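You operate a simulated robot arm through the tools that you are given. There is no shell and no other tool.

You are at the controls of a simulated two-armed robot. One attempt, no reset.

TASK
Pick up the small carton that says "clips" from the top of the check bench with one hand, pass it to the other hand and put it in the inside of the big red tray. Set down upright: small carton.

Only the result counts: the job must be done as asked and must still hold three seconds after the hand-in. Knocking over, shifting, dropping, spilling or breaking anything else fails it.

THE ROBOT
Two 7-joint arms with two-finger parallel grippers on one trunk, on a base that moves. Base frame: it is fixed to the floor where the robot stands at the start and does not move with it; the origin is under the middle of the robot, x ahead of it, y to its left, z up. Lengths are in mm, angles in degrees, forces in N, time in s.
The left shoulder is at the start at [62, 197, 1079], the right one opposite. With the tool pointing down near the work surface each hand reaches from about 320 to 720 mm from the robot's upright axis, wherever it stands, measured 20 degrees to its own side. Places, roughly: inside of the big red tray [1400, 2400, 800]. Payload 1.57 kg a hand.
Tool frame (each hand has its own): the origin (TCP) lies between the finger pads and is the grasp point; the fingertips stand 30 mm ahead of it; z points along the fingers, y is the line along which they close. The gripper opens to 110 mm. The fingers are 24 mm wide and 12 mm thick; the gripper's body (48 by 112 mm) begins 78 mm behind the TCP.
Orientation is that of the tool frame in the base frame, as [roll, pitch, yaw] about the fixed x, y, z axes, in that order (R = Rz(yaw) Ry(pitch) Rx(roll)). With the fingers straight down and closing along the base's y, the tool's x points along the base's -x, its y along +y and its z along -z.

THE INTERFACE
- The arms move only by the tool nudge_tool. It takes "left_deltas", "right_deltas" or both (then of equal length, played together; a hand with none holds still); each is one flat list of numbers, 7 for each row, row after row: the finger opening in mm, from 0 to 110, then the shift along the base's x, y, z in mm, then the turn, a rotation vector about the base's x, y, z in degrees. In form: [fingers, tx, ty, tz, rx, ry, rz, fingers, tx, ty, tz, rx, ry, rz, ...]. A call has 1 to 20 rows; each row shifts and turns the commanded pose from where the row before left it. A row lasts 0.2 s, in which the tool goes at most 50 mm and 8.6 degrees; a call with a longer step from one row to the next is refused whole, and so is a gripper value outside its range. Where a pose cannot be reached the arm comes as near as it can. A force on the tool above 40 N (or 10 N above the force at the start of the call, whichever is more), or a blocked arm, ends the call early, and 0.2 s more pass. The fingers move at their own pace (about 72 mm/s each) and stop on an object; they squeeze with about 26 N. The grip force told is the motor's: it shows also when the fingers shut on nothing. Time passes only in rows, and 0.2 s behind the last, so rows that do not move let the fingers close. The reply holds the time, the measured pose of the TCP, the force on the tool along the base axes, the opening and the grip force, in the units named above and with some noise, with the torque about the TCP (base axes, N m) and any sound that the robot's microphone picked up, and new pictures: "pictures" is both (left out), scene, wrist or none (wrist: the cameras of the hands that moved).
- Cameras (640 x 400 px; columns grow to the right, rows downward): "scene" is now at [117.1, -0.7, 1674.8]; the picture's right is [-0.05, -1.00, 0.00], its down [-0.66, 0.03, -0.75] and it looks along [0.75, -0.04, -0.66] (base axes); focal length 288 px, centre (320, 200). "left" rides on the left gripper at [70, -16, -141] in its tool frame; the picture's right is [0.23, 0.97, 0.00], its down [-0.85, 0.20, -0.48] and it looks along [-0.47, 0.11, 0.88] (tool axes); focal length 222 px, centre (320, 200). "right" rides on the right gripper at [70, 16, -141] in its tool frame; the picture's right is [-0.23, 0.97, 0.00], its down [-0.85, -0.20, -0.48] and it looks along [-0.47, -0.11, 0.88] (tool axes); focal length 222 px, centre (320, 200). There is no depth. A picture from a camera that has moved, and an enlarged one, comes with that camera's place and axes in the base frame and with its lens.
- slide_trunk(by): slides the trunk up (or, below 0, down) by that many mm; the arms and the scene camera ride with it, the base frame stays. It gives what a move gives, with no picture.
- drive_base(legs): drives the robot by 1 to 6 legs, each [ahead, left, turn to the left] in mm, mm and degrees, along the robot's own axes; the way and the turn of a leg run together, so that a leg with both is an arc; at most 1500 mm and 180 degrees a leg. The arms and the cameras ride along, it lands a little off, and it stops where it bumps. It gives what a move gives, and a new picture of the scene camera.
- aim_head(pan, tilt): turns the head with the scene camera to pan (to the left, within 86 degrees either way) and tilt (down, from -29 to 69), counted from straight ahead of the robot. It gives what a move gives, and a new picture of the scene camera.
- inspect(camera, box): a new picture of the part [left, top, right, bottom] of that camera's present view, enlarged. No time passes.
- sign_off(): hands the job in; it is judged then, once.

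Places have to be worked out from the pictures, the camera data and where the tool is seen. Open the grippers and draw the arms clear of the work before you hand the job in, unless the task says otherwise.

The tools are called as a command line: name --argument value ..., lists and objects as JSON in quotes. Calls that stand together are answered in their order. nudge_tool: Moves the arms, as the interface text tells. Its arguments: {"type":"object","properties":{"left_deltas":{"type":"array","items":{"type":"number"}},"right_deltas":{"type":"array","items":{"type":"number"}},"pictures":{"type":"string","enum":["both","scene","wrist","none"]}},"required":[]} The other tools are called the same way: slide_trunk (by) moves the trunk up or down; drive_base (legs) drives the base; aim_head (pan, tilt) turns the head that bears the scene camera; inspect (camera, box) takes an enlarged picture of a part of a camera's view; sign_off () hands the job in.

At the start:

```text
clock: 0.0
left_ee_pos: [441.9, 225.9, 1080.3]
left_orientation: [180.0, -0.1, -180.0]
left_contact_force: [0.0, -0.3, -0.5]
left_moment: [0.02, -0.01, 0.01]
left_gripper_width: 109.7
left_grip_force: 0.0
right_ee_pos: [359.0, -130.9, 1148.3]
right_orientation: [179.9, -0.1, -180.0]
right_contact_force: [0.3, 0.3, 0.0]
right_moment: [-0.01, 0.02, -0.01]
right_gripper_width: 110.1
right_grip_force: 0.0
trunk travel left (down, up): [-675.0, 315.0]
robot x, y, heading: [-0.4, -3.6, -0.1]
head pan, tilt (commanded): [-3.0, 41.5]
```

scene: 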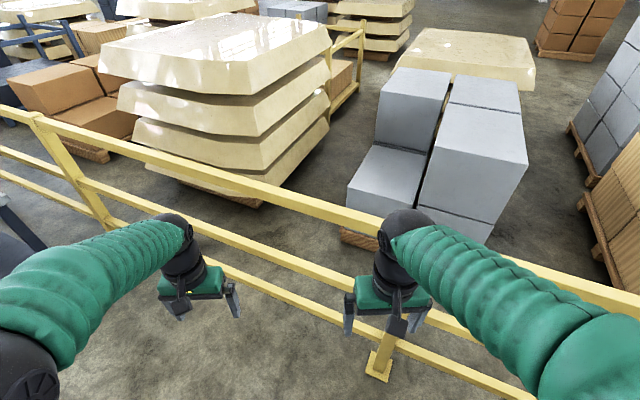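
right: 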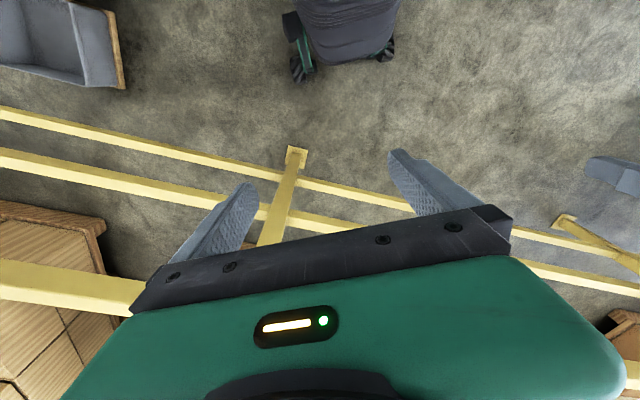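
left: 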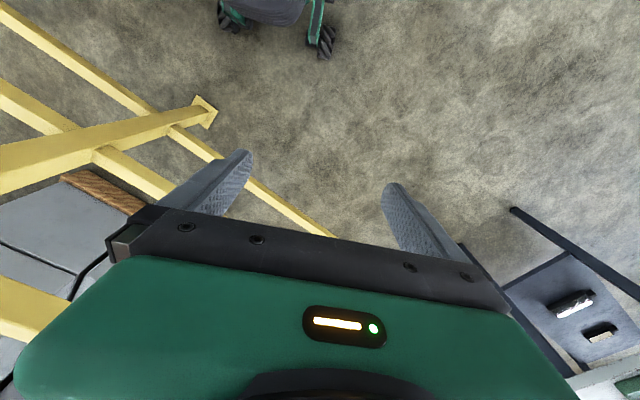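

The scene view shows a yellow railing just ahead and pallets behind it; no bench is visible yet except something at the left edge. I turn the head left to look for the check bench and the tray.

aim_head --pan 60 --tilt 25

```text
clock: 1.3
left_ee_pos: [440.4, 226.8, 1080.8]
left_orientation: [180.0, 0.0, 179.9]
left_contact_force: [-0.2, -0.3, 0.5]
left_moment: [-0.02, 0.03, -0.03]
left_gripper_width: 110.1
left_grip_force: 0.0
right_ee_pos: [357.7, -129.4, 1149.3]
right_orientation: [179.9, 0.1, 180.0]
right_contact_force: [0.4, -0.1, -0.3]
right_moment: [0.01, 0.0, -0.03]
right_gripper_width: 110.2
right_grip_force: 0.0
trunk travel left (down, up): [-675.0, 315.0]
robot x, y, heading: [0.2, 0.9, -0.0]
head pan, tilt (commanded): [60.0, 25.0]
camera scene: at [79.4, 83.6, 1700.4], right [0.87, -0.5, 0.0], down [-0.21, -0.37, -0.91], along [0.45, 0.78, -0.42], focal length 288 px, centre (320, 200)
```

scene: 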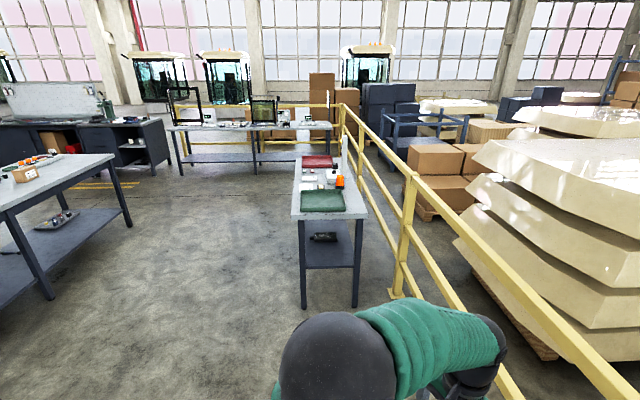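

The big red tray is at about (318,162) on the narrow bench by the railing. I look closer at it and at other benches for the "clips" carton.

inspect --camera "scene" --box '[260, 130, 400, 220]'

inspect --camera "scene" --box '[0, 120, 140, 210]'

inspect --camera "scene" --box '[150, 80, 350, 200]'

```text
4.44 times, centred on (330, 175) of scene
camera zoom: at [79.4, 83.6, 1700.4], right [0.87, -0.5, 0.0], down [-0.21, -0.37, -0.91], along [0.45, 0.78, -0.42], focal length 1279 px, centre (276, 311)
```

zoom: 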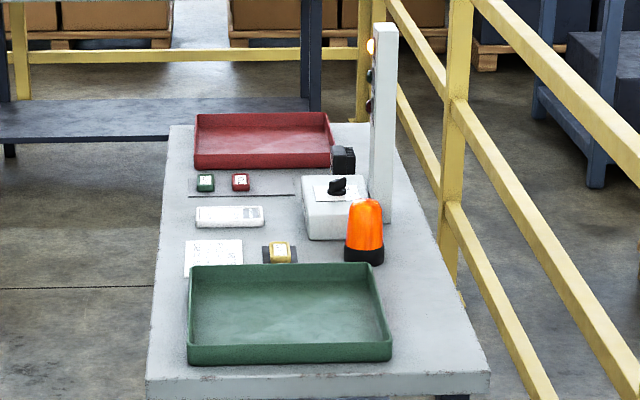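

```text
4.44 times, centred on (70, 165) of scene
camera zoom: at [79.4, 83.6, 1700.4], right [0.87, -0.5, 0.0], down [-0.21, -0.37, -0.91], along [0.45, 0.78, -0.42], focal length 1279 px, centre (1431, 356)
```

zoom: 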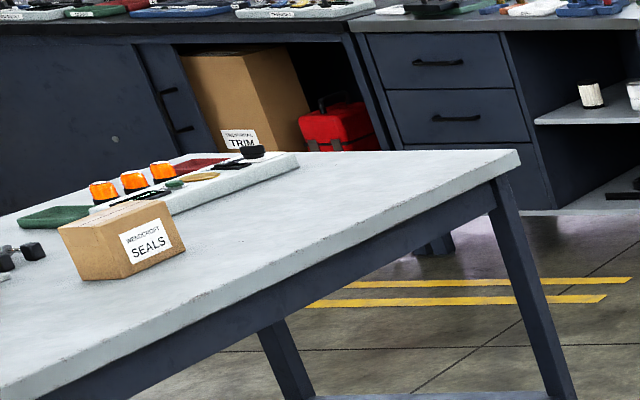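

```text
3.20 times, centred on (250, 140) of scene
camera zoom: at [79.4, 83.6, 1700.4], right [0.87, -0.5, 0.0], down [-0.21, -0.37, -0.91], along [0.45, 0.78, -0.42], focal length 921 px, centre (544, 392)
```

zoom: 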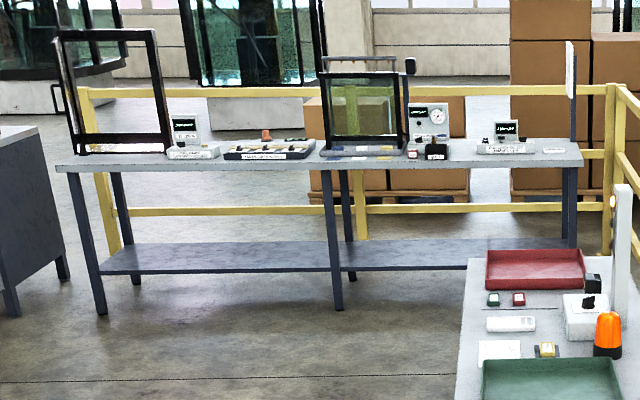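

A carton on the left-hand bench says "SEALS"; I don't see "clips" yet. I pan further left to look at the rest of that bench.

aim_head --pan 86 --tilt 25

```text
clock: 2.2
left_ee_pos: [439.3, 225.9, 1080.7]
left_orientation: [-180.0, 0.0, -180.0]
left_contact_force: [0.2, 0.6, -0.7]
left_moment: [-0.01, -0.04, -0.04]
left_gripper_width: 109.8
left_grip_force: 0.1
right_ee_pos: [357.3, -130.9, 1149.2]
right_orientation: [180.0, 0.0, 180.0]
right_contact_force: [0.2, 0.8, 0.9]
right_moment: [0.02, 0.0, 0.0]
right_gripper_width: 109.9
right_grip_force: 0.1
trunk travel left (down, up): [-675.0, 315.0]
robot x, y, heading: [-2.5, 1.2, -0.3]
head pan, tilt (commanded): [85.9, 25.0]
camera scene: at [39.8, 95.7, 1700.5], right [1.0, -0.07, 0.0], down [-0.03, -0.42, -0.91], along [0.06, 0.9, -0.42], focal length 288 px, centre (320, 200)
```

scene: 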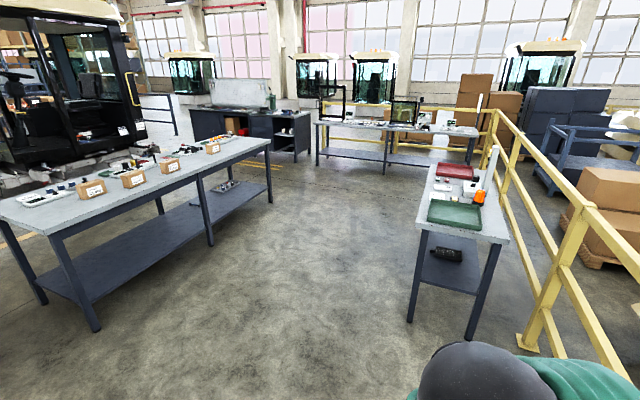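

The left bench bears four cartons in a row. I enlarge them to read the labels.

inspect --camera "scene" --box '[70, 130, 170, 210]'

inspect --camera "scene" --box '[130, 130, 260, 200]'

inspect --camera "scene" --box '[0, 120, 300, 320]'

inspect --camera "scene" --box '[400, 140, 530, 260]'

```text
5.00 times, centred on (120, 170) of scene
camera zoom: at [39.8, 95.7, 1700.5], right [1.0, -0.07, 0.0], down [-0.03, -0.42, -0.91], along [0.06, 0.9, -0.42], focal length 1439 px, centre (1320, 350)
```

zoom: 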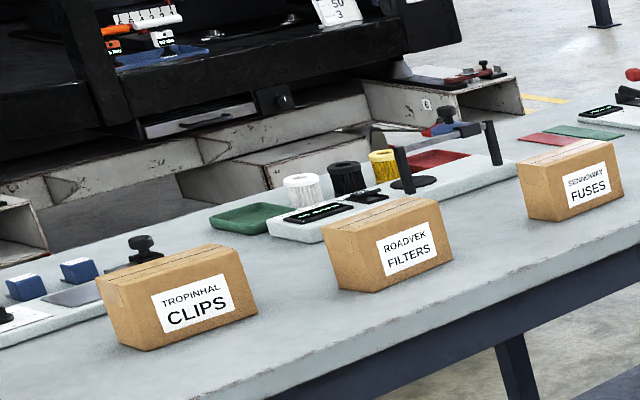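

```text
4.92 times, centred on (195, 165) of scene
camera zoom: at [39.8, 95.7, 1700.5], right [1.0, -0.07, 0.0], down [-0.03, -0.42, -0.91], along [0.06, 0.9, -0.42], focal length 1417 px, centre (935, 372)
```

zoom: 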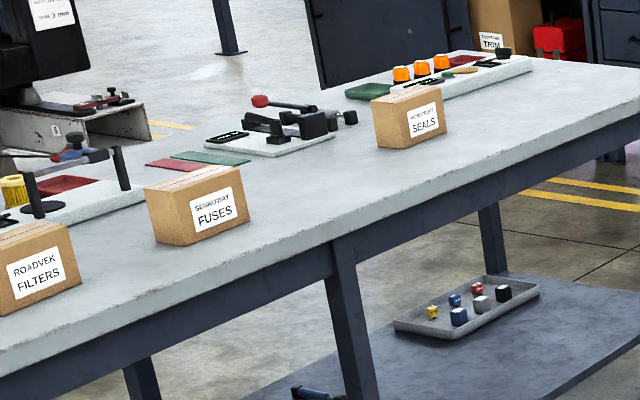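

```text
2.00 times, centred on (150, 220) of scene
camera zoom: at [39.8, 95.7, 1700.5], right [1.0, -0.07, 0.0], down [-0.03, -0.42, -0.91], along [0.06, 0.9, -0.42], focal length 576 px, centre (660, 160)
```

zoom: 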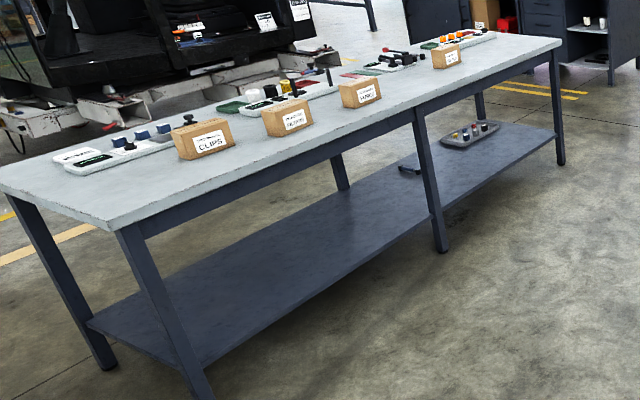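

```text
3.33 times, centred on (465, 200) of scene
camera zoom: at [39.8, 95.7, 1700.5], right [1.0, -0.07, 0.0], down [-0.03, -0.42, -0.91], along [0.06, 0.9, -0.42], focal length 960 px, centre (-163, 200)
```

zoom: 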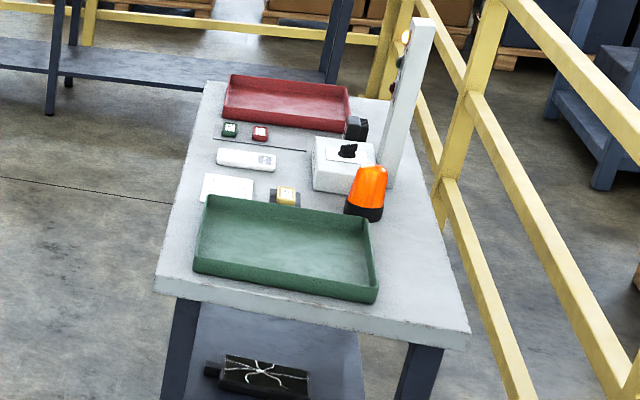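

The CLIPS carton is on the left bench, roughly at [-1500, 2160] on a top of about 830 mm, with the bench running at about 62° in my frame. Before driving I check the floor close on my left.

aim_head --pan 80 --tilt 60

```text
clock: 3.2
left_ee_pos: [438.6, 225.9, 1081.1]
left_orientation: [180.0, 0.0, 179.9]
left_contact_force: [-0.5, 0.6, -1.2]
left_moment: [0.0, -0.01, -0.01]
left_gripper_width: 110.1
left_grip_force: 0.1
right_ee_pos: [357.4, -131.6, 1149.0]
right_orientation: [-179.9, 0.0, 180.0]
right_contact_force: [0.6, 0.8, 0.6]
right_moment: [0.03, -0.01, 0.01]
right_gripper_width: 110.2
right_grip_force: 0.0
trunk travel left (down, up): [-675.0, 315.0]
robot x, y, heading: [2.3, -0.6, 0.2]
head pan, tilt (commanded): [80.0, 60.0]
camera scene: at [44.6, 69.5, 1650.4], right [0.98, -0.17, 0.0], down [-0.15, -0.85, -0.5], along [0.09, 0.49, -0.87], focal length 288 px, centre (320, 200)
```

scene: 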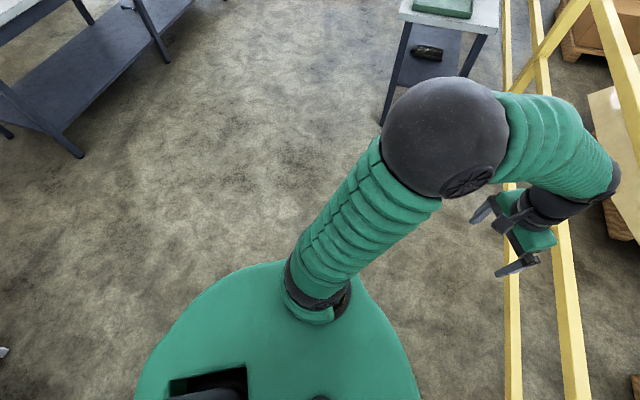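

The floor on my left is clear. I drive left 1000 mm, turn to face the check bench, and move to a staging spot about 1 m short of the carton.

drive_base --legs '[[0, 1000, 0], [0, 0, 151.6], [700, -454, 0]]'

aim_head --pan 0 --tilt 35

```text
clock: 18.8
left_ee_pos: [-920.9, 1715.5, 1080.8]
left_orientation: [-179.9, 0.1, -26.6]
left_contact_force: [-0.2, -0.2, 0.9]
left_moment: [0.03, -0.03, 0.01]
left_gripper_width: 110.0
left_grip_force: 0.1
right_ee_pos: [-688.2, 1996.4, 1149.0]
right_orientation: [180.0, 0.0, -26.4]
right_contact_force: [0.4, -0.4, -0.9]
right_moment: [0.0, 0.0, 0.03]
right_gripper_width: 109.8
right_grip_force: 0.0
trunk travel left (down, up): [-675.0, 315.0]
robot x, y, heading: [-428.8, 1725.6, 153.3]
head pan, tilt (commanded): [80.0, 60.0]
camera scene: at [-494.9, 1684.3, 1650.3], right [-0.8, 0.6, 0.0], down [0.52, 0.7, -0.5], along [-0.3, -0.4, -0.87], focal length 288 px, centre (320, 200)
```

scene: 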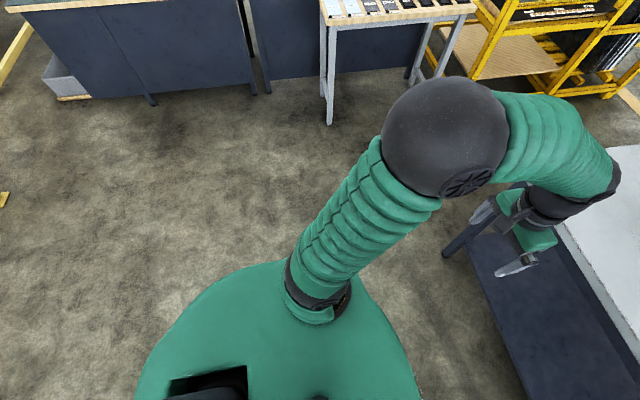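

```text
clock: 20.3
left_ee_pos: [-919.7, 1717.4, 1080.5]
left_orientation: [180.0, 0.0, -26.6]
left_contact_force: [-0.9, -0.6, -0.2]
left_moment: [-0.03, -0.02, 0.02]
left_gripper_width: 109.9
left_grip_force: 0.1
right_ee_pos: [-688.3, 1999.2, 1149.4]
right_orientation: [-179.9, 0.0, -26.5]
right_contact_force: [-0.2, -0.5, 0.2]
right_moment: [-0.02, -0.01, 0.0]
right_gripper_width: 110.0
right_grip_force: 0.1
trunk travel left (down, up): [-675.0, 315.0]
robot x, y, heading: [-424.7, 1723.1, 153.3]
head pan, tilt (commanded): [0.0, 35.0]
camera scene: at [-534.1, 1779.7, 1684.6], right [0.45, 0.89, 0.0], down [0.51, -0.26, -0.82], along [-0.73, 0.37, -0.58], focal length 288 px, centre (320, 200)
```

scene: 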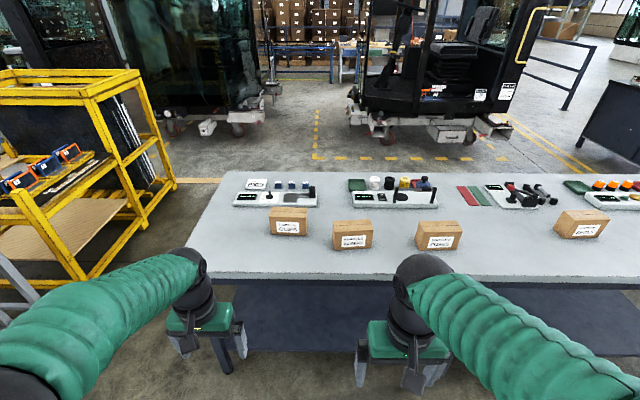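

Now the bench lies straight ahead with the four cartons. I enlarge the carton area to measure positions.

inspect --camera "scene" --box '[220, 160, 400, 280]'

inspect --camera "scene" --box '[180, 160, 640, 400]'

```text
3.33 times, centred on (310, 220) of scene
camera zoom: at [-534.1, 1779.7, 1684.6], right [0.45, 0.89, 0.0], down [0.51, -0.26, -0.82], along [-0.73, 0.37, -0.58], focal length 960 px, centre (353, 133)
```

zoom: 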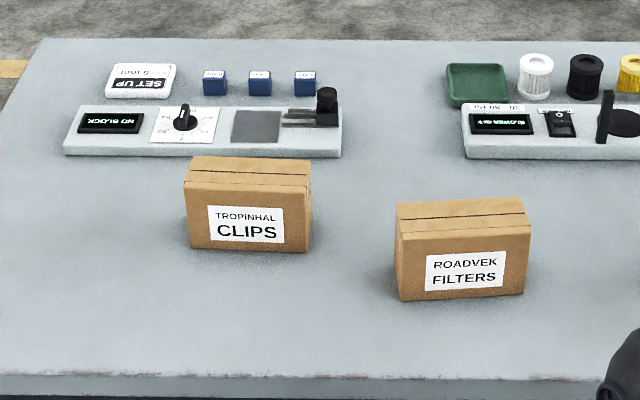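

```text
1.39 times, centred on (410, 280) of scene
camera zoom: at [-534.1, 1779.7, 1684.6], right [0.45, 0.89, 0.0], down [0.51, -0.26, -0.82], along [-0.73, 0.37, -0.58], focal length 400 px, centre (195, 89)
```

zoom: 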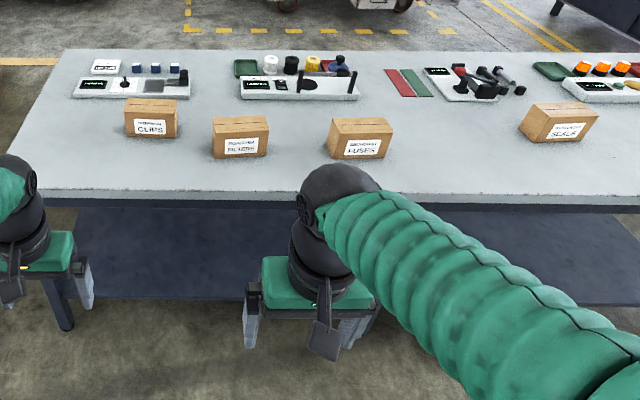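

From two views I put the bench top at z≈857 and the carton (about 150 × 72 × 90 mm) centred near [-1450, 2090], long side parallel to the bench. Both hands must grip across its depth, so I turn left hand −90° and right hand +90° about vertical here, in free air.

nudge_tool --left_deltas '[110, 0, 0, 0, 0, 0, -8.2, 110, 0, 0, 0, 0, 0, -8.2, 110, 0, 0, 0, 0, 0, -8.2, 110, 0, 0, 0, 0, 0, -8.2, 110, 0, 0, 0, 0, 0, -8.2, 110, 0, 0, 0, 0, 0, -8.2, 110, 0, 0, 0, 0, 0, -8.2, 110, 0, 0, 0, 0, 0, -8.2, 110, 0, 0, 0, 0, 0, -8.2, 110, 0, 0, 0, 0, 0, -8.2, 110, 0, 0, 0, 0, 0, -8.2]' --right_deltas '[110, 0, 0, 0, 0, 0, 8.2, 110, 0, 0, 0, 0, 0, 8.2, 110, 0, 0, 0, 0, 0, 8.2, 110, 0, 0, 0, 0, 0, 8.2, 110, 0, 0, 0, 0, 0, 8.2, 110, 0, 0, 0, 0, 0, 8.2, 110, 0, 0, 0, 0, 0, 8.2, 110, 0, 0, 0, 0, 0, 8.2, 110, 0, 0, 0, 0, 0, 8.2, 110, 0, 0, 0, 0, 0, 8.2, 110, 0, 0, 0, 0, 0, 8.2]' --pictures "both"

```text
clock: 22.7
left_ee_pos: [-919.9, 1718.1, 1080.6]
left_orientation: [-179.9, 0.1, -117.0]
left_contact_force: [0.0, 0.5, 0.3]
left_moment: [-0.03, -0.03, 0.01]
left_gripper_width: 109.9
left_grip_force: 0.2
right_ee_pos: [-687.3, 1997.8, 1149.2]
right_orientation: [180.0, 0.0, 63.9]
right_contact_force: [-0.1, 0.3, 0.2]
right_moment: [0.02, 0.01, -0.01]
right_gripper_width: 110.1
right_grip_force: 0.1
trunk travel left (down, up): [-675.0, 315.0]
robot x, y, heading: [-426.0, 1724.9, 153.3]
head pan, tilt (commanded): [0.0, 35.0]
camera scene: at [-534.1, 1779.7, 1684.6], right [0.45, 0.89, 0.0], down [0.51, -0.26, -0.82], along [-0.73, 0.37, -0.57], focal length 288 px, centre (320, 200)
camera right: at [-642.0, 2053.1, 1290.7], right [0.77, -0.63, 0.0], down [-0.56, -0.68, 0.48], along [-0.3, -0.37, -0.88], focal length 222 px, centre (320, 200)
camera left: at [-937.2, 1647.3, 1221.7], right [-0.97, 0.24, 0.0], down [0.21, 0.85, 0.48], along [0.12, 0.47, -0.88], focal length 222 px, centre (320, 200)
```

scene: 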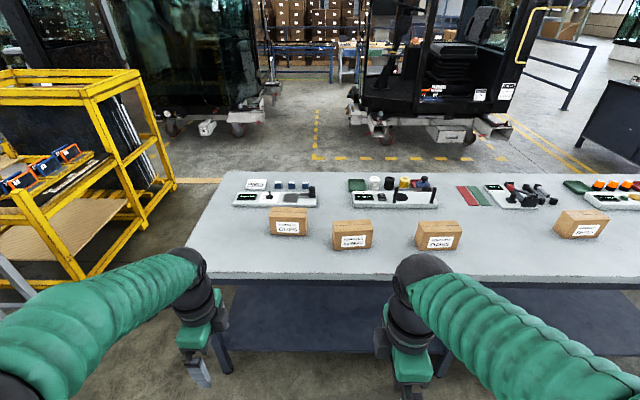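
right: 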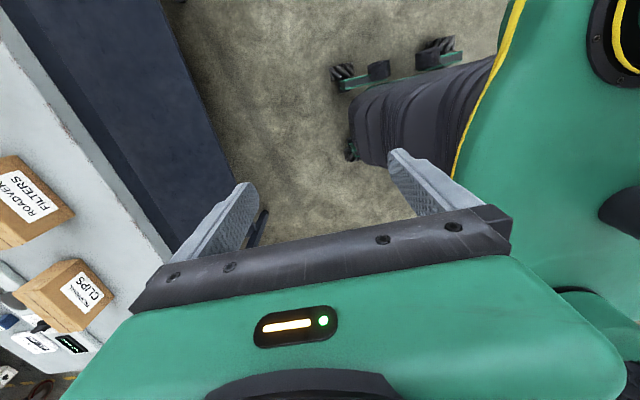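
left: 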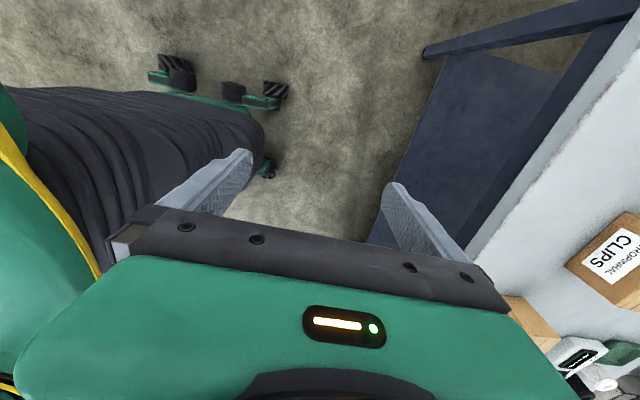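

Both wrists reached the turn. Now I lean each hand outward by about 32° about the forward axis (bodies apart, fingertips together), still in free air, to check reachability.

nudge_tool --left_deltas '[110, 0, 0, 0, 7.15, -3.59, 0, 110, 0, 0, 0, 7.15, -3.59, 0, 110, 0, 0, 0, 7.15, -3.59, 0, 110, 0, 0, 0, 7.15, -3.59, 0]' --right_deltas '[110, 0, 0, 0, -7.15, 3.59, 0, 110, 0, 0, 0, -7.15, 3.59, 0, 110, 0, 0, 0, -7.15, 3.59, 0, 110, 0, 0, 0, -7.15, 3.59, 0]' --pictures "scene"

```text
clock: 23.7
left_ee_pos: [-920.3, 1717.2, 1079.5]
left_orientation: [-180.0, 32.3, -116.7]
left_contact_force: [-0.1, 0.0, 1.1]
left_moment: [0.01, -0.02, -0.01]
left_gripper_width: 109.9
left_grip_force: 0.1
right_ee_pos: [-688.3, 1999.2, 1148.6]
right_orientation: [-179.9, 32.1, 63.7]
right_contact_force: [-0.3, 0.2, 0.3]
right_moment: [0.01, -0.05, 0.01]
right_gripper_width: 110.1
right_grip_force: 0.0
trunk travel left (down, up): [-675.0, 315.0]
robot x, y, heading: [-426.4, 1724.1, 153.4]
head pan, tilt (commanded): [0.0, 35.0]
camera scene: at [-535.8, 1779.4, 1684.5], right [0.45, 0.89, 0.0], down [0.52, -0.26, -0.82], along [-0.73, 0.37, -0.58], focal length 288 px, centre (320, 200)
```

scene: 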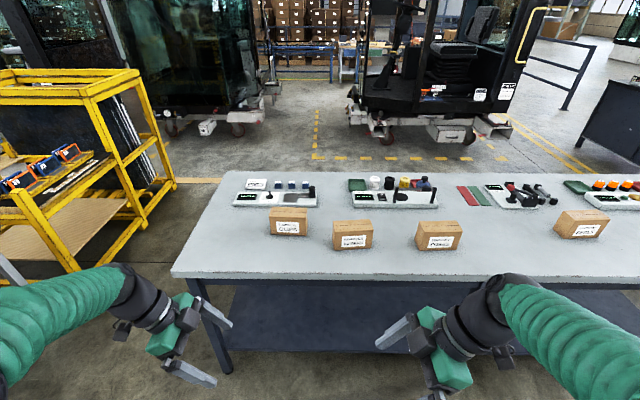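

Both leaned poses are reached well. Now I drive ahead about 480 mm (turning 0.8° right to square to the bench), which leaves the bench edge about 360 mm from my axis.

drive_base --legs '[[300, 0, -0.8], [170, 0, 0]]'

aim_head --pan 5 --tilt 55

```text
clock: 26.8
left_ee_pos: [-1335.2, 1938.0, 1081.1]
left_orientation: [179.9, 32.2, -117.6]
left_contact_force: [-0.1, -0.3, 1.2]
left_moment: [0.02, 0.01, -0.04]
left_gripper_width: 109.9
left_grip_force: 0.1
right_ee_pos: [-1098.7, 2216.1, 1149.9]
right_orientation: [-179.6, 32.0, 62.9]
right_contact_force: [0.8, -0.4, -0.1]
right_moment: [0.0, -0.01, 0.03]
right_gripper_width: 109.8
right_grip_force: 0.2
trunk travel left (down, up): [-675.0, 315.0]
robot x, y, heading: [-841.6, 1937.3, 152.6]
head pan, tilt (commanded): [0.0, 35.0]
camera scene: at [-947.5, 1993.4, 1685.0], right [0.46, 0.89, 0.0], down [0.51, -0.26, -0.82], along [-0.73, 0.38, -0.57], focal length 288 px, centre (320, 200)
```

scene: 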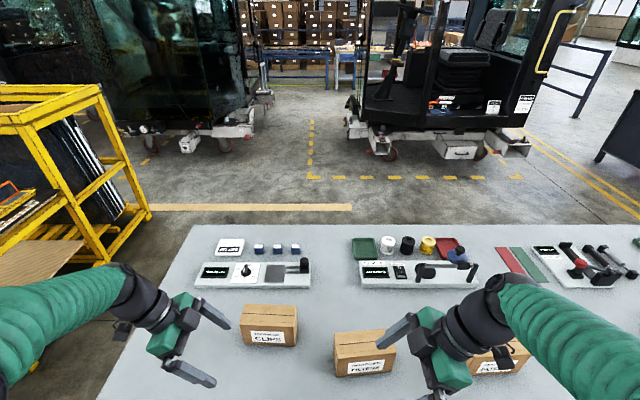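

```text
clock: 27.6
left_ee_pos: [-1338.3, 1938.6, 1079.3]
left_orientation: [-180.0, 32.1, -117.5]
left_contact_force: [-0.5, -1.4, -0.2]
left_moment: [0.03, 0.0, -0.03]
left_gripper_width: 110.3
left_grip_force: 0.0
right_ee_pos: [-1103.4, 2218.4, 1150.8]
right_orientation: [-179.9, 32.0, 62.9]
right_contact_force: [0.2, 0.7, 0.7]
right_moment: [0.02, -0.03, 0.0]
right_gripper_width: 109.7
right_grip_force: 0.0
trunk travel left (down, up): [-675.0, 315.0]
robot x, y, heading: [-844.1, 1937.7, 152.3]
head pan, tilt (commanded): [5.0, 55.0]
camera scene: at [-941.5, 1983.2, 1656.3], right [0.38, 0.92, 0.0], down [0.76, -0.31, -0.57], along [-0.53, 0.22, -0.82], focal length 288 px, centre (320, 200)
```

scene: 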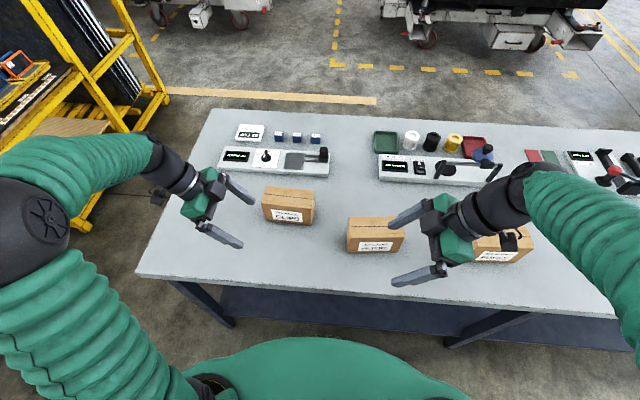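

I am now close to the bench. I enlarge the carton in this view to refine its place and turn.

inspect --camera "scene" --box '[210, 130, 370, 270]'

inspect --camera "left" --box '[0, 0, 640, 400]'

```text
2.86 times, centred on (290, 200) of scene
camera zoom: at [-941.5, 1983.2, 1656.3], right [0.38, 0.92, 0.0], down [0.76, -0.31, -0.57], along [-0.53, 0.22, -0.82], focal length 822 px, centre (406, 200)
```

zoom: 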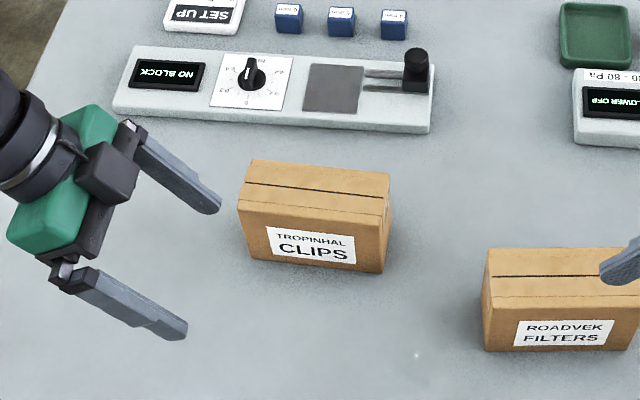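

```text
1.00 times, centred on (320, 200) of left (not enlarged: the box is as wide or as high as the picture)
camera zoom: at [-1385.8, 1811.7, 1162.5], right [-0.95, 0.28, -0.12], down [0.04, 0.51, 0.86], along [0.3, 0.81, -0.5], focal length 222 px, centre (320, 200)
```

zoom: 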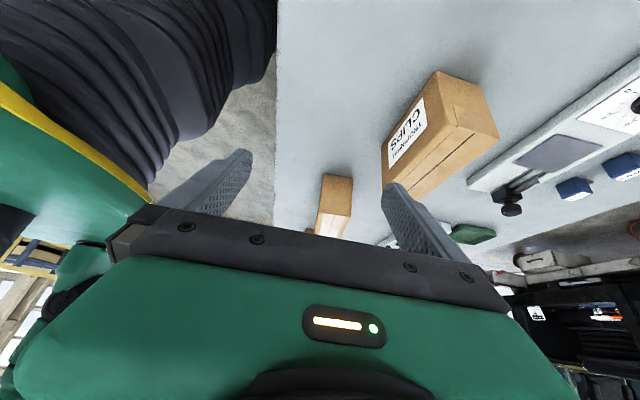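

Refined: carton centre near [-1443, 2090], top near z 953, long axis at about 60.5° and depth about 65 mm. I bring the left hand over the carton's left part (35 mm left of centre), 2° turned to match, staying high.

nudge_tool --left_deltas '[110, -24.4, 24.2, -4, 0, 0, -0.4, 110, -24.4, 24.2, -4, 0, 0, -0.4, 110, -24.4, 24.2, -4, 0, 0, -0.4, 110, -24.4, 24.2, -4, 0, 0, -0.4, 110, -24.4, 24.2, -4, 0, 0, -0.4]' --pictures "both"

```text
clock: 28.8
left_ee_pos: [-1464.0, 2059.9, 1060.7]
left_orientation: [-179.6, 32.1, -119.5]
left_contact_force: [-0.7, 0.2, -0.2]
left_moment: [0.01, -0.03, 0.01]
left_gripper_width: 110.1
left_grip_force: 0.0
right_ee_pos: [-1102.1, 2218.3, 1148.8]
right_orientation: [-180.0, 32.1, 62.9]
right_contact_force: [-0.4, -0.7, -0.7]
right_moment: [-0.01, -0.03, 0.04]
right_gripper_width: 110.1
right_grip_force: 0.0
trunk travel left (down, up): [-675.0, 315.0]
robot x, y, heading: [-845.2, 1938.4, 152.8]
head pan, tilt (commanded): [5.0, 55.0]
camera scene: at [-943.6, 1984.6, 1656.1], right [0.38, 0.92, 0.0], down [0.76, -0.31, -0.57], along [-0.53, 0.22, -0.82], focal length 288 px, centre (320, 200)
camera left: at [-1514.6, 1934.2, 1142.4], right [-0.94, 0.31, -0.12], down [0.06, 0.51, 0.86], along [0.33, 0.8, -0.5], focal length 222 px, centre (320, 200)
```

scene: 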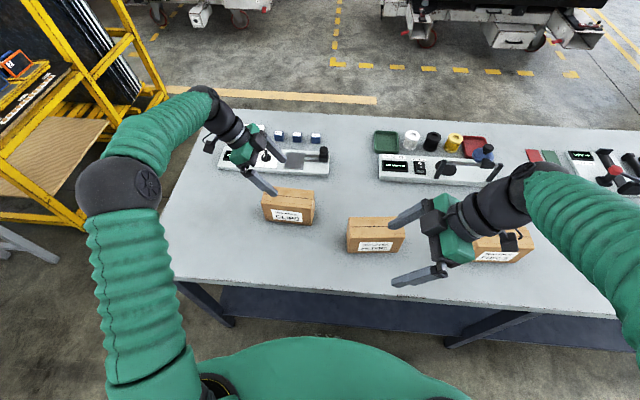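
left: 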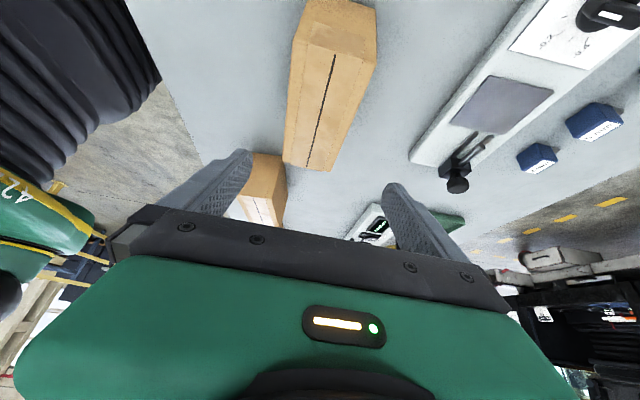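

The left camera shows the carton roughly centred between the fingers. I enlarge to measure its corners exactly.

inspect --camera "left" --box '[220, 0, 420, 240]'

inspect --camera "scene" --box '[190, 80, 350, 240]'

```text
1.67 times, centred on (320, 120) of left
camera zoom: at [-1514.6, 1934.2, 1142.4], right [-0.94, 0.31, -0.12], down [0.06, 0.51, 0.86], along [0.33, 0.8, -0.5], focal length 370 px, centre (320, 333)
```

zoom: 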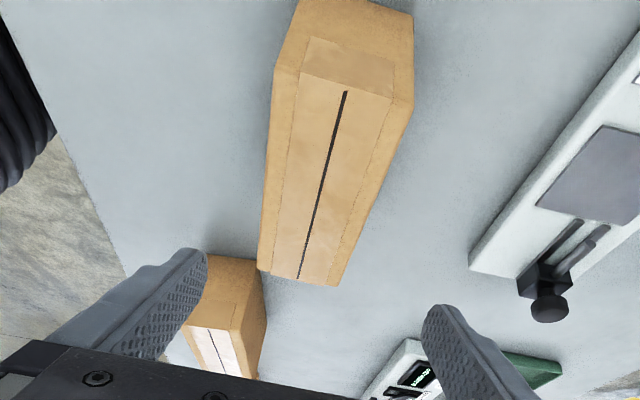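

```text
2.50 times, centred on (270, 160) of scene
camera zoom: at [-943.6, 1984.6, 1656.1], right [0.38, 0.92, 0.0], down [0.76, -0.31, -0.57], along [-0.53, 0.22, -0.82], focal length 720 px, centre (445, 300)
```

zoom: 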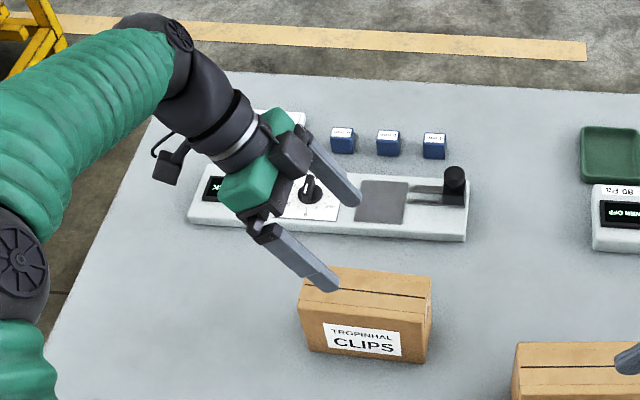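

The wrist view gives the carton centre at about [-1438, 2089], 69 mm deep, matching the other estimates. I correct by about 8 mm toward me and lower straight down so the open fingers straddle it.

nudge_tool --left_deltas '[110, 7.8, -1.4, -25, 0, 0, 0, 110, 0, 0, -30, 0, 0, 0, 110, 0, 0, -30, 0, 0, 0]' --pictures "both"

```text
clock: 29.6
left_ee_pos: [-1452.1, 2058.1, 975.9]
left_orientation: [-180.0, 32.1, -119.7]
left_contact_force: [0.1, 0.1, -0.1]
left_moment: [0.03, 0.01, -0.03]
left_gripper_width: 110.0
left_grip_force: 0.0
right_ee_pos: [-1102.4, 2215.9, 1150.6]
right_orientation: [-179.9, 31.9, 62.9]
right_contact_force: [-0.8, 0.1, -0.7]
right_moment: [0.02, -0.04, 0.0]
right_gripper_width: 110.0
right_grip_force: 0.1
trunk travel left (down, up): [-675.0, 315.0]
robot x, y, heading: [-841.5, 1937.3, 152.7]
head pan, tilt (commanded): [5.0, 55.0]
camera scene: at [-942.0, 1982.4, 1656.3], right [0.38, 0.92, 0.0], down [0.76, -0.31, -0.57], along [-0.53, 0.22, -0.82], focal length 288 px, centre (320, 200)
camera left: at [-1503.8, 1932.6, 1058.1], right [-0.94, 0.31, -0.12], down [0.06, 0.51, 0.86], along [0.33, 0.8, -0.5], focal length 222 px, centre (320, 200)
```

scene: 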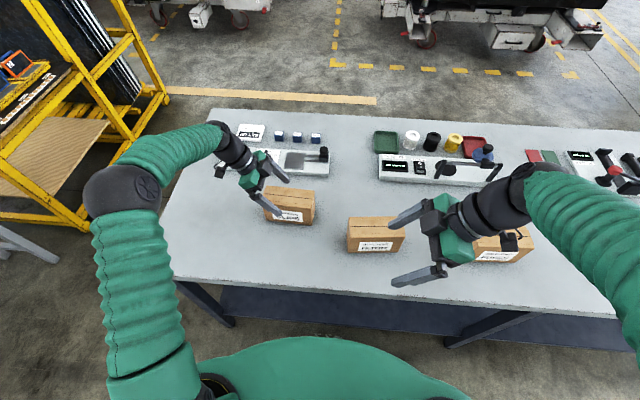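
left: 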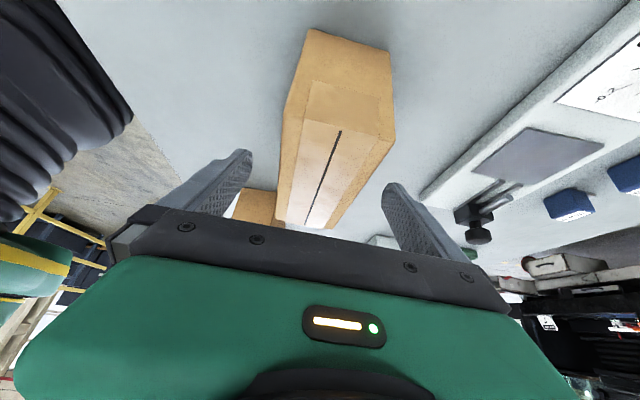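

The carton's seam projects midway between the fingers, so alignment is good. I lower another 60 mm to the grasp height.

nudge_tool --left_deltas '[110, -1, 1, -20, 0, 0, 0, 110, 0, 0, -20, 0, 0, 0, 110, 0, 0, -20, 0, 0, 0, 110, 0, 0, 0, 0, 0, 0]' --pictures "both"

```text
clock: 30.6
left_ee_pos: [-1450.8, 2059.4, 915.6]
left_orientation: [-180.0, 32.0, -119.4]
left_contact_force: [-0.4, 0.8, -0.1]
left_moment: [0.02, 0.04, 0.0]
left_gripper_width: 110.2
left_grip_force: 0.1
right_ee_pos: [-1101.7, 2219.9, 1148.7]
right_orientation: [-179.8, 32.0, 62.8]
right_contact_force: [0.2, 0.2, 0.1]
right_moment: [-0.01, -0.02, 0.02]
right_gripper_width: 110.1
right_grip_force: 0.1
trunk travel left (down, up): [-675.0, 315.0]
robot x, y, heading: [-845.3, 1938.5, 153.0]
head pan, tilt (commanded): [5.0, 55.0]
camera scene: at [-941.3, 1983.1, 1656.3], right [0.38, 0.92, 0.0], down [0.76, -0.31, -0.57], along [-0.53, 0.22, -0.82], focal length 288 px, centre (320, 200)
camera left: at [-1503.3, 1934.0, 997.8], right [-0.94, 0.31, -0.12], down [0.06, 0.51, 0.86], along [0.33, 0.8, -0.5], focal length 222 px, centre (320, 200)
```

scene: 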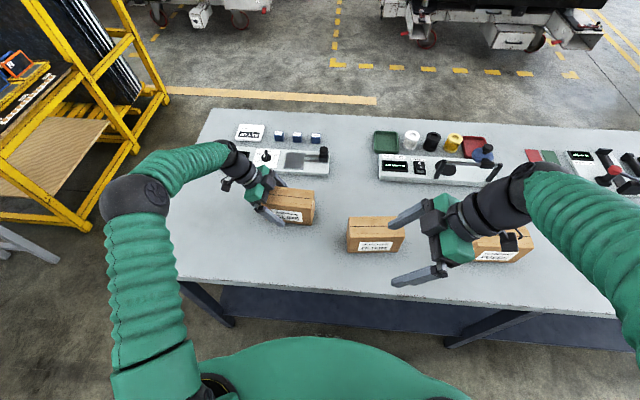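
left: 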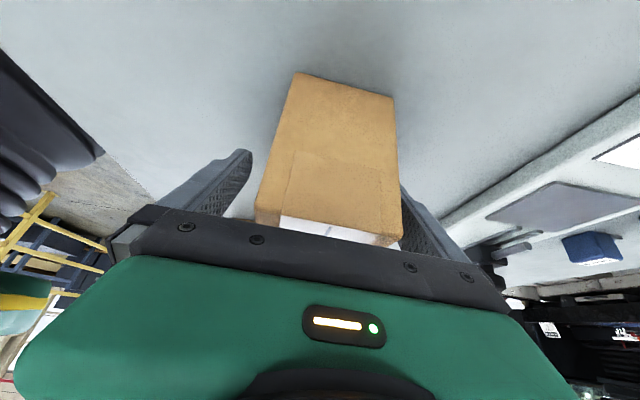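

The fingers straddle the carton, with the far finger slightly nearer (about 3 mm). I centre by 3 mm and close the left gripper.

nudge_tool --left_deltas '[110, -2.6, 1.5, 0, 0, 0, 0, 60, 0, 0, 0, 0, 0, 0, 40, 0, 0, 0, 0, 0, 0, 40, 0, 0, 0, 0, 0, 0, 40, 0, 0, 0, 0, 0, 0]' --pictures "both"

```text
clock: 31.8
left_ee_pos: [-1453.9, 2060.2, 915.3]
left_orientation: [-180.0, 32.1, -119.6]
left_contact_force: [1.3, 0.0, 0.2]
left_moment: [-0.01, 0.14, -0.01]
left_gripper_width: 68.0
left_grip_force: 25.6
right_ee_pos: [-1102.3, 2217.4, 1149.9]
right_orientation: [-179.9, 32.0, 63.0]
right_contact_force: [-0.3, 0.3, -0.8]
right_moment: [0.0, 0.02, 0.02]
right_gripper_width: 110.2
right_grip_force: 0.0
trunk travel left (down, up): [-675.0, 315.0]
robot x, y, heading: [-842.3, 1939.3, 152.5]
head pan, tilt (commanded): [5.0, 55.0]
camera scene: at [-941.2, 1983.0, 1656.3], right [0.38, 0.92, 0.0], down [0.76, -0.31, -0.57], along [-0.53, 0.22, -0.82], focal length 288 px, centre (320, 200)
camera left: at [-1505.8, 1935.2, 997.7], right [-0.94, 0.31, -0.12], down [0.06, 0.51, 0.86], along [0.33, 0.8, -0.5], focal length 222 px, centre (320, 200)
```

scene: 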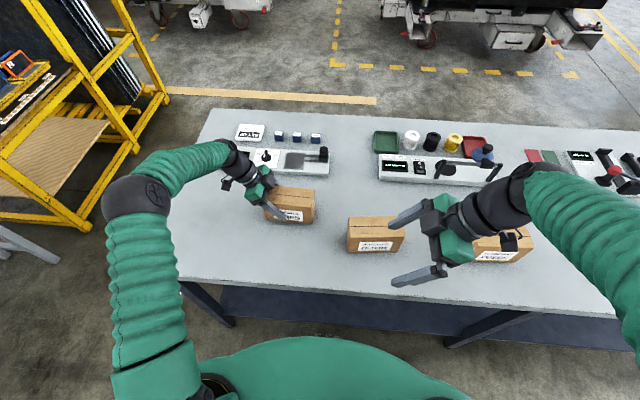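
left: 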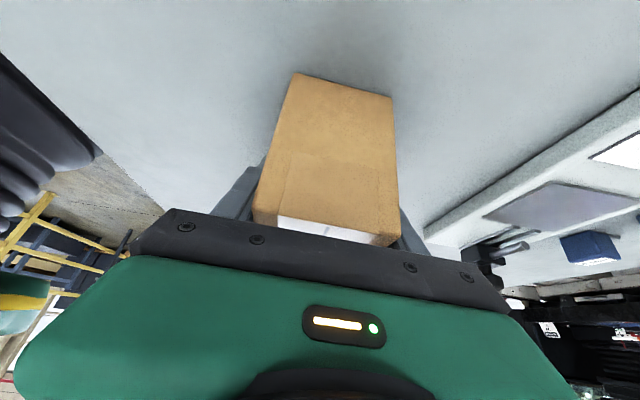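

The gripper stopped at 68 mm with 25.6 N: the carton is held. I lift it gently to about 120 mm above the bench.

nudge_tool --left_deltas '[40, 0, 0, 10, 0, 0, 0, 40, 0, 0, 20, 0, 0, 0, 40, 0, 0, 30, 0, 0, 0, 40, 0, 0, 30, 0, 0, 0, 40, 0, 0, 30, 0, 0, 0]' --pictures "both"

```text
clock: 33.0
left_ee_pos: [-1454.8, 2062.0, 1036.9]
left_orientation: [-179.9, 32.1, -119.5]
left_contact_force: [0.4, -0.6, -3.9]
left_moment: [-0.06, 0.06, 0.02]
left_gripper_width: 67.9
left_grip_force: 25.6
right_ee_pos: [-1101.1, 2218.7, 1150.0]
right_orientation: [-179.8, 32.0, 62.9]
right_contact_force: [0.5, 0.5, 0.3]
right_moment: [0.03, 0.01, 0.0]
right_gripper_width: 109.8
right_grip_force: 0.0
trunk travel left (down, up): [-675.0, 315.0]
robot x, y, heading: [-844.5, 1937.1, 152.9]
head pan, tilt (commanded): [5.0, 55.0]
camera scene: at [-940.4, 1982.9, 1656.3], right [0.38, 0.92, 0.0], down [0.76, -0.31, -0.57], along [-0.53, 0.22, -0.82], focal length 288 px, centre (320, 200)
camera left: at [-1506.9, 1935.3, 1119.5], right [-0.94, 0.31, -0.12], down [0.06, 0.51, 0.86], along [0.33, 0.8, -0.5], focal length 222 px, centre (320, 200)
```

scene: 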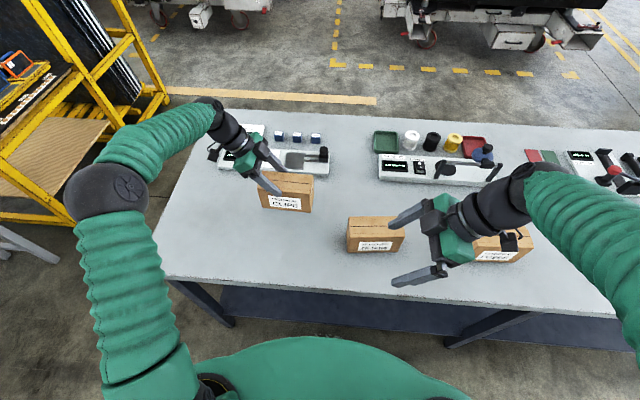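
left: 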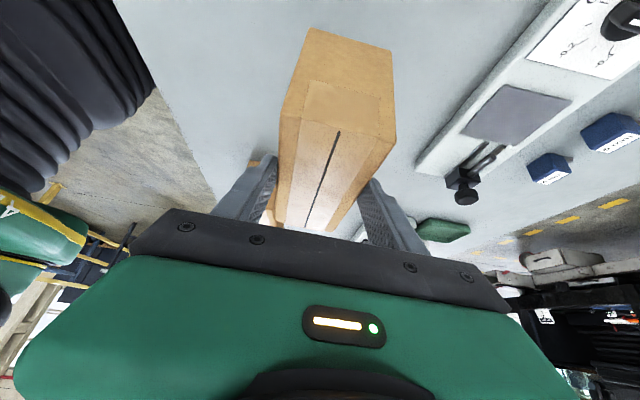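

The force reads about 4 N of load, but the wrist view shows more of the carton's top than at the grasp, so it may have slipped in the grip. I look closely before moving on.

inspect --camera "scene" --box '[190, 90, 350, 250]'

inspect --camera "left" --box '[220, 0, 460, 260]'

inspect --camera "right" --box '[0, 0, 640, 400]'

```text
2.50 times, centred on (270, 170) of scene
camera zoom: at [-940.4, 1982.9, 1656.3], right [0.38, 0.92, 0.0], down [0.76, -0.31, -0.57], along [-0.53, 0.22, -0.82], focal length 720 px, centre (445, 275)
```

zoom: 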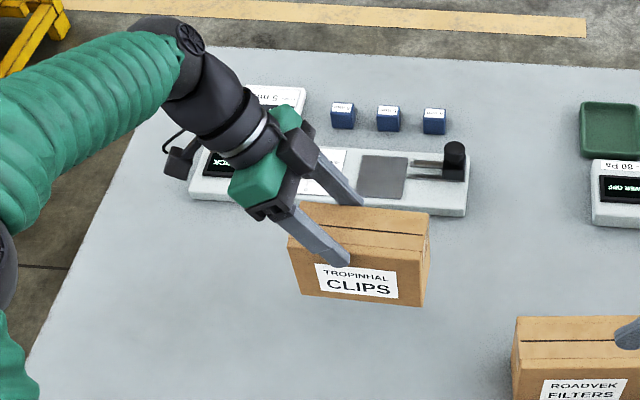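

```text
1.54 times, centred on (340, 130) of left
camera zoom: at [-1506.9, 1935.3, 1119.5], right [-0.94, 0.31, -0.12], down [0.06, 0.51, 0.86], along [0.33, 0.8, -0.5], focal length 342 px, centre (289, 308)
```

zoom: 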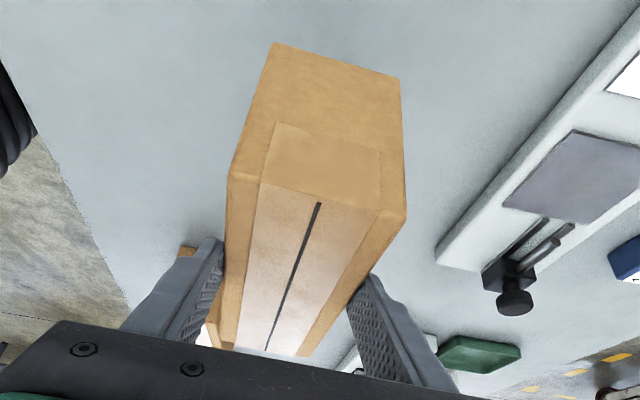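

```text
1.00 times, centred on (320, 200) of right (not enlarged: the box is as wide or as high as the picture)
camera zoom: at [-1024.2, 2328.2, 1232.6], right [0.78, -0.62, 0.12], down [-0.39, -0.33, 0.86], along [-0.49, -0.72, -0.5], focal length 222 px, centre (320, 200)
```

zoom: 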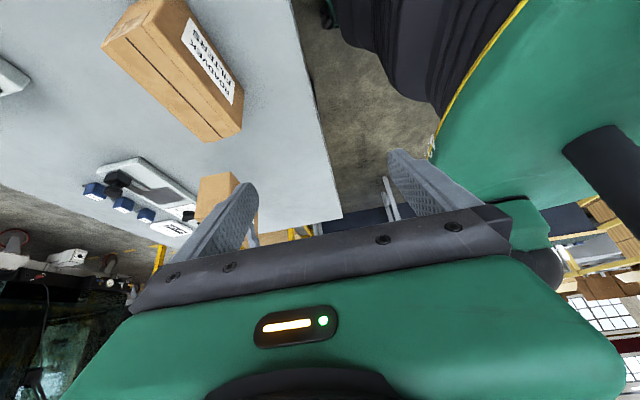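

The carton has slid down about 55 mm in the grip and hangs only by the fingertips, still level. I lower it back toward the bench at once, so I can take a deeper, firmer grip.

nudge_tool --left_deltas '[0, 0, 0, -30, 0, 0, 0, 0, 0, 0, -28, 0, 0, 0]' --pictures "both"

```text
clock: 33.6
left_ee_pos: [-1455.4, 2059.0, 977.2]
left_orientation: [-179.9, 32.1, -119.5]
left_contact_force: [-0.6, 0.1, -3.1]
left_moment: [-0.04, 0.06, -0.01]
left_gripper_width: 67.4
left_grip_force: 26.0
right_ee_pos: [-1103.4, 2217.2, 1150.1]
right_orientation: [-179.9, 32.0, 62.9]
right_contact_force: [-0.4, -0.1, 0.2]
right_moment: [-0.01, 0.01, -0.02]
right_gripper_width: 110.2
right_grip_force: 0.1
trunk travel left (down, up): [-675.0, 315.0]
robot x, y, heading: [-842.8, 1937.8, 152.8]
head pan, tilt (commanded): [5.0, 55.0]
camera scene: at [-943.0, 1982.6, 1656.2], right [0.38, 0.92, 0.0], down [0.76, -0.31, -0.57], along [-0.53, 0.22, -0.82], focal length 288 px, centre (320, 200)
camera left: at [-1507.9, 1934.4, 1058.9], right [-0.94, 0.31, -0.12], down [0.06, 0.51, 0.86], along [0.33, 0.8, -0.5], focal length 222 px, centre (320, 200)
```

scene: 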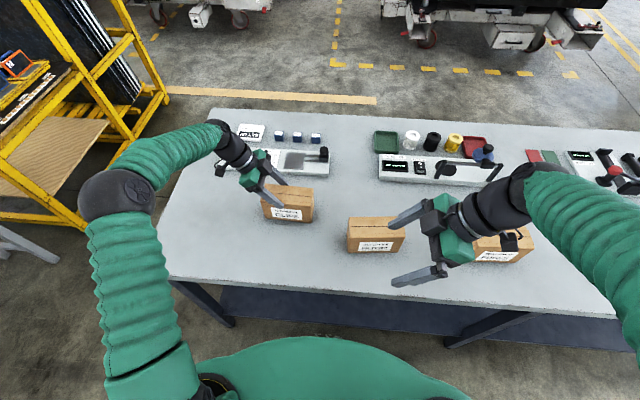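
left: 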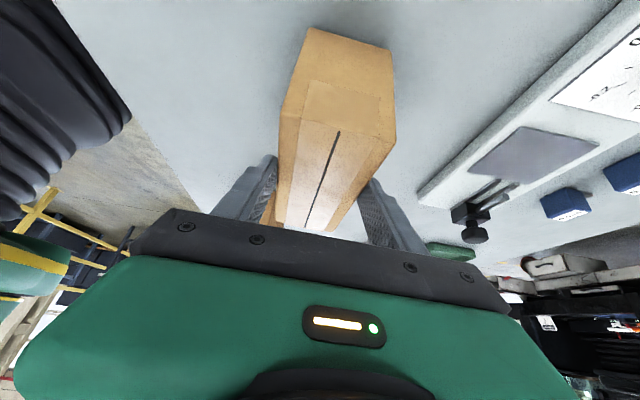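

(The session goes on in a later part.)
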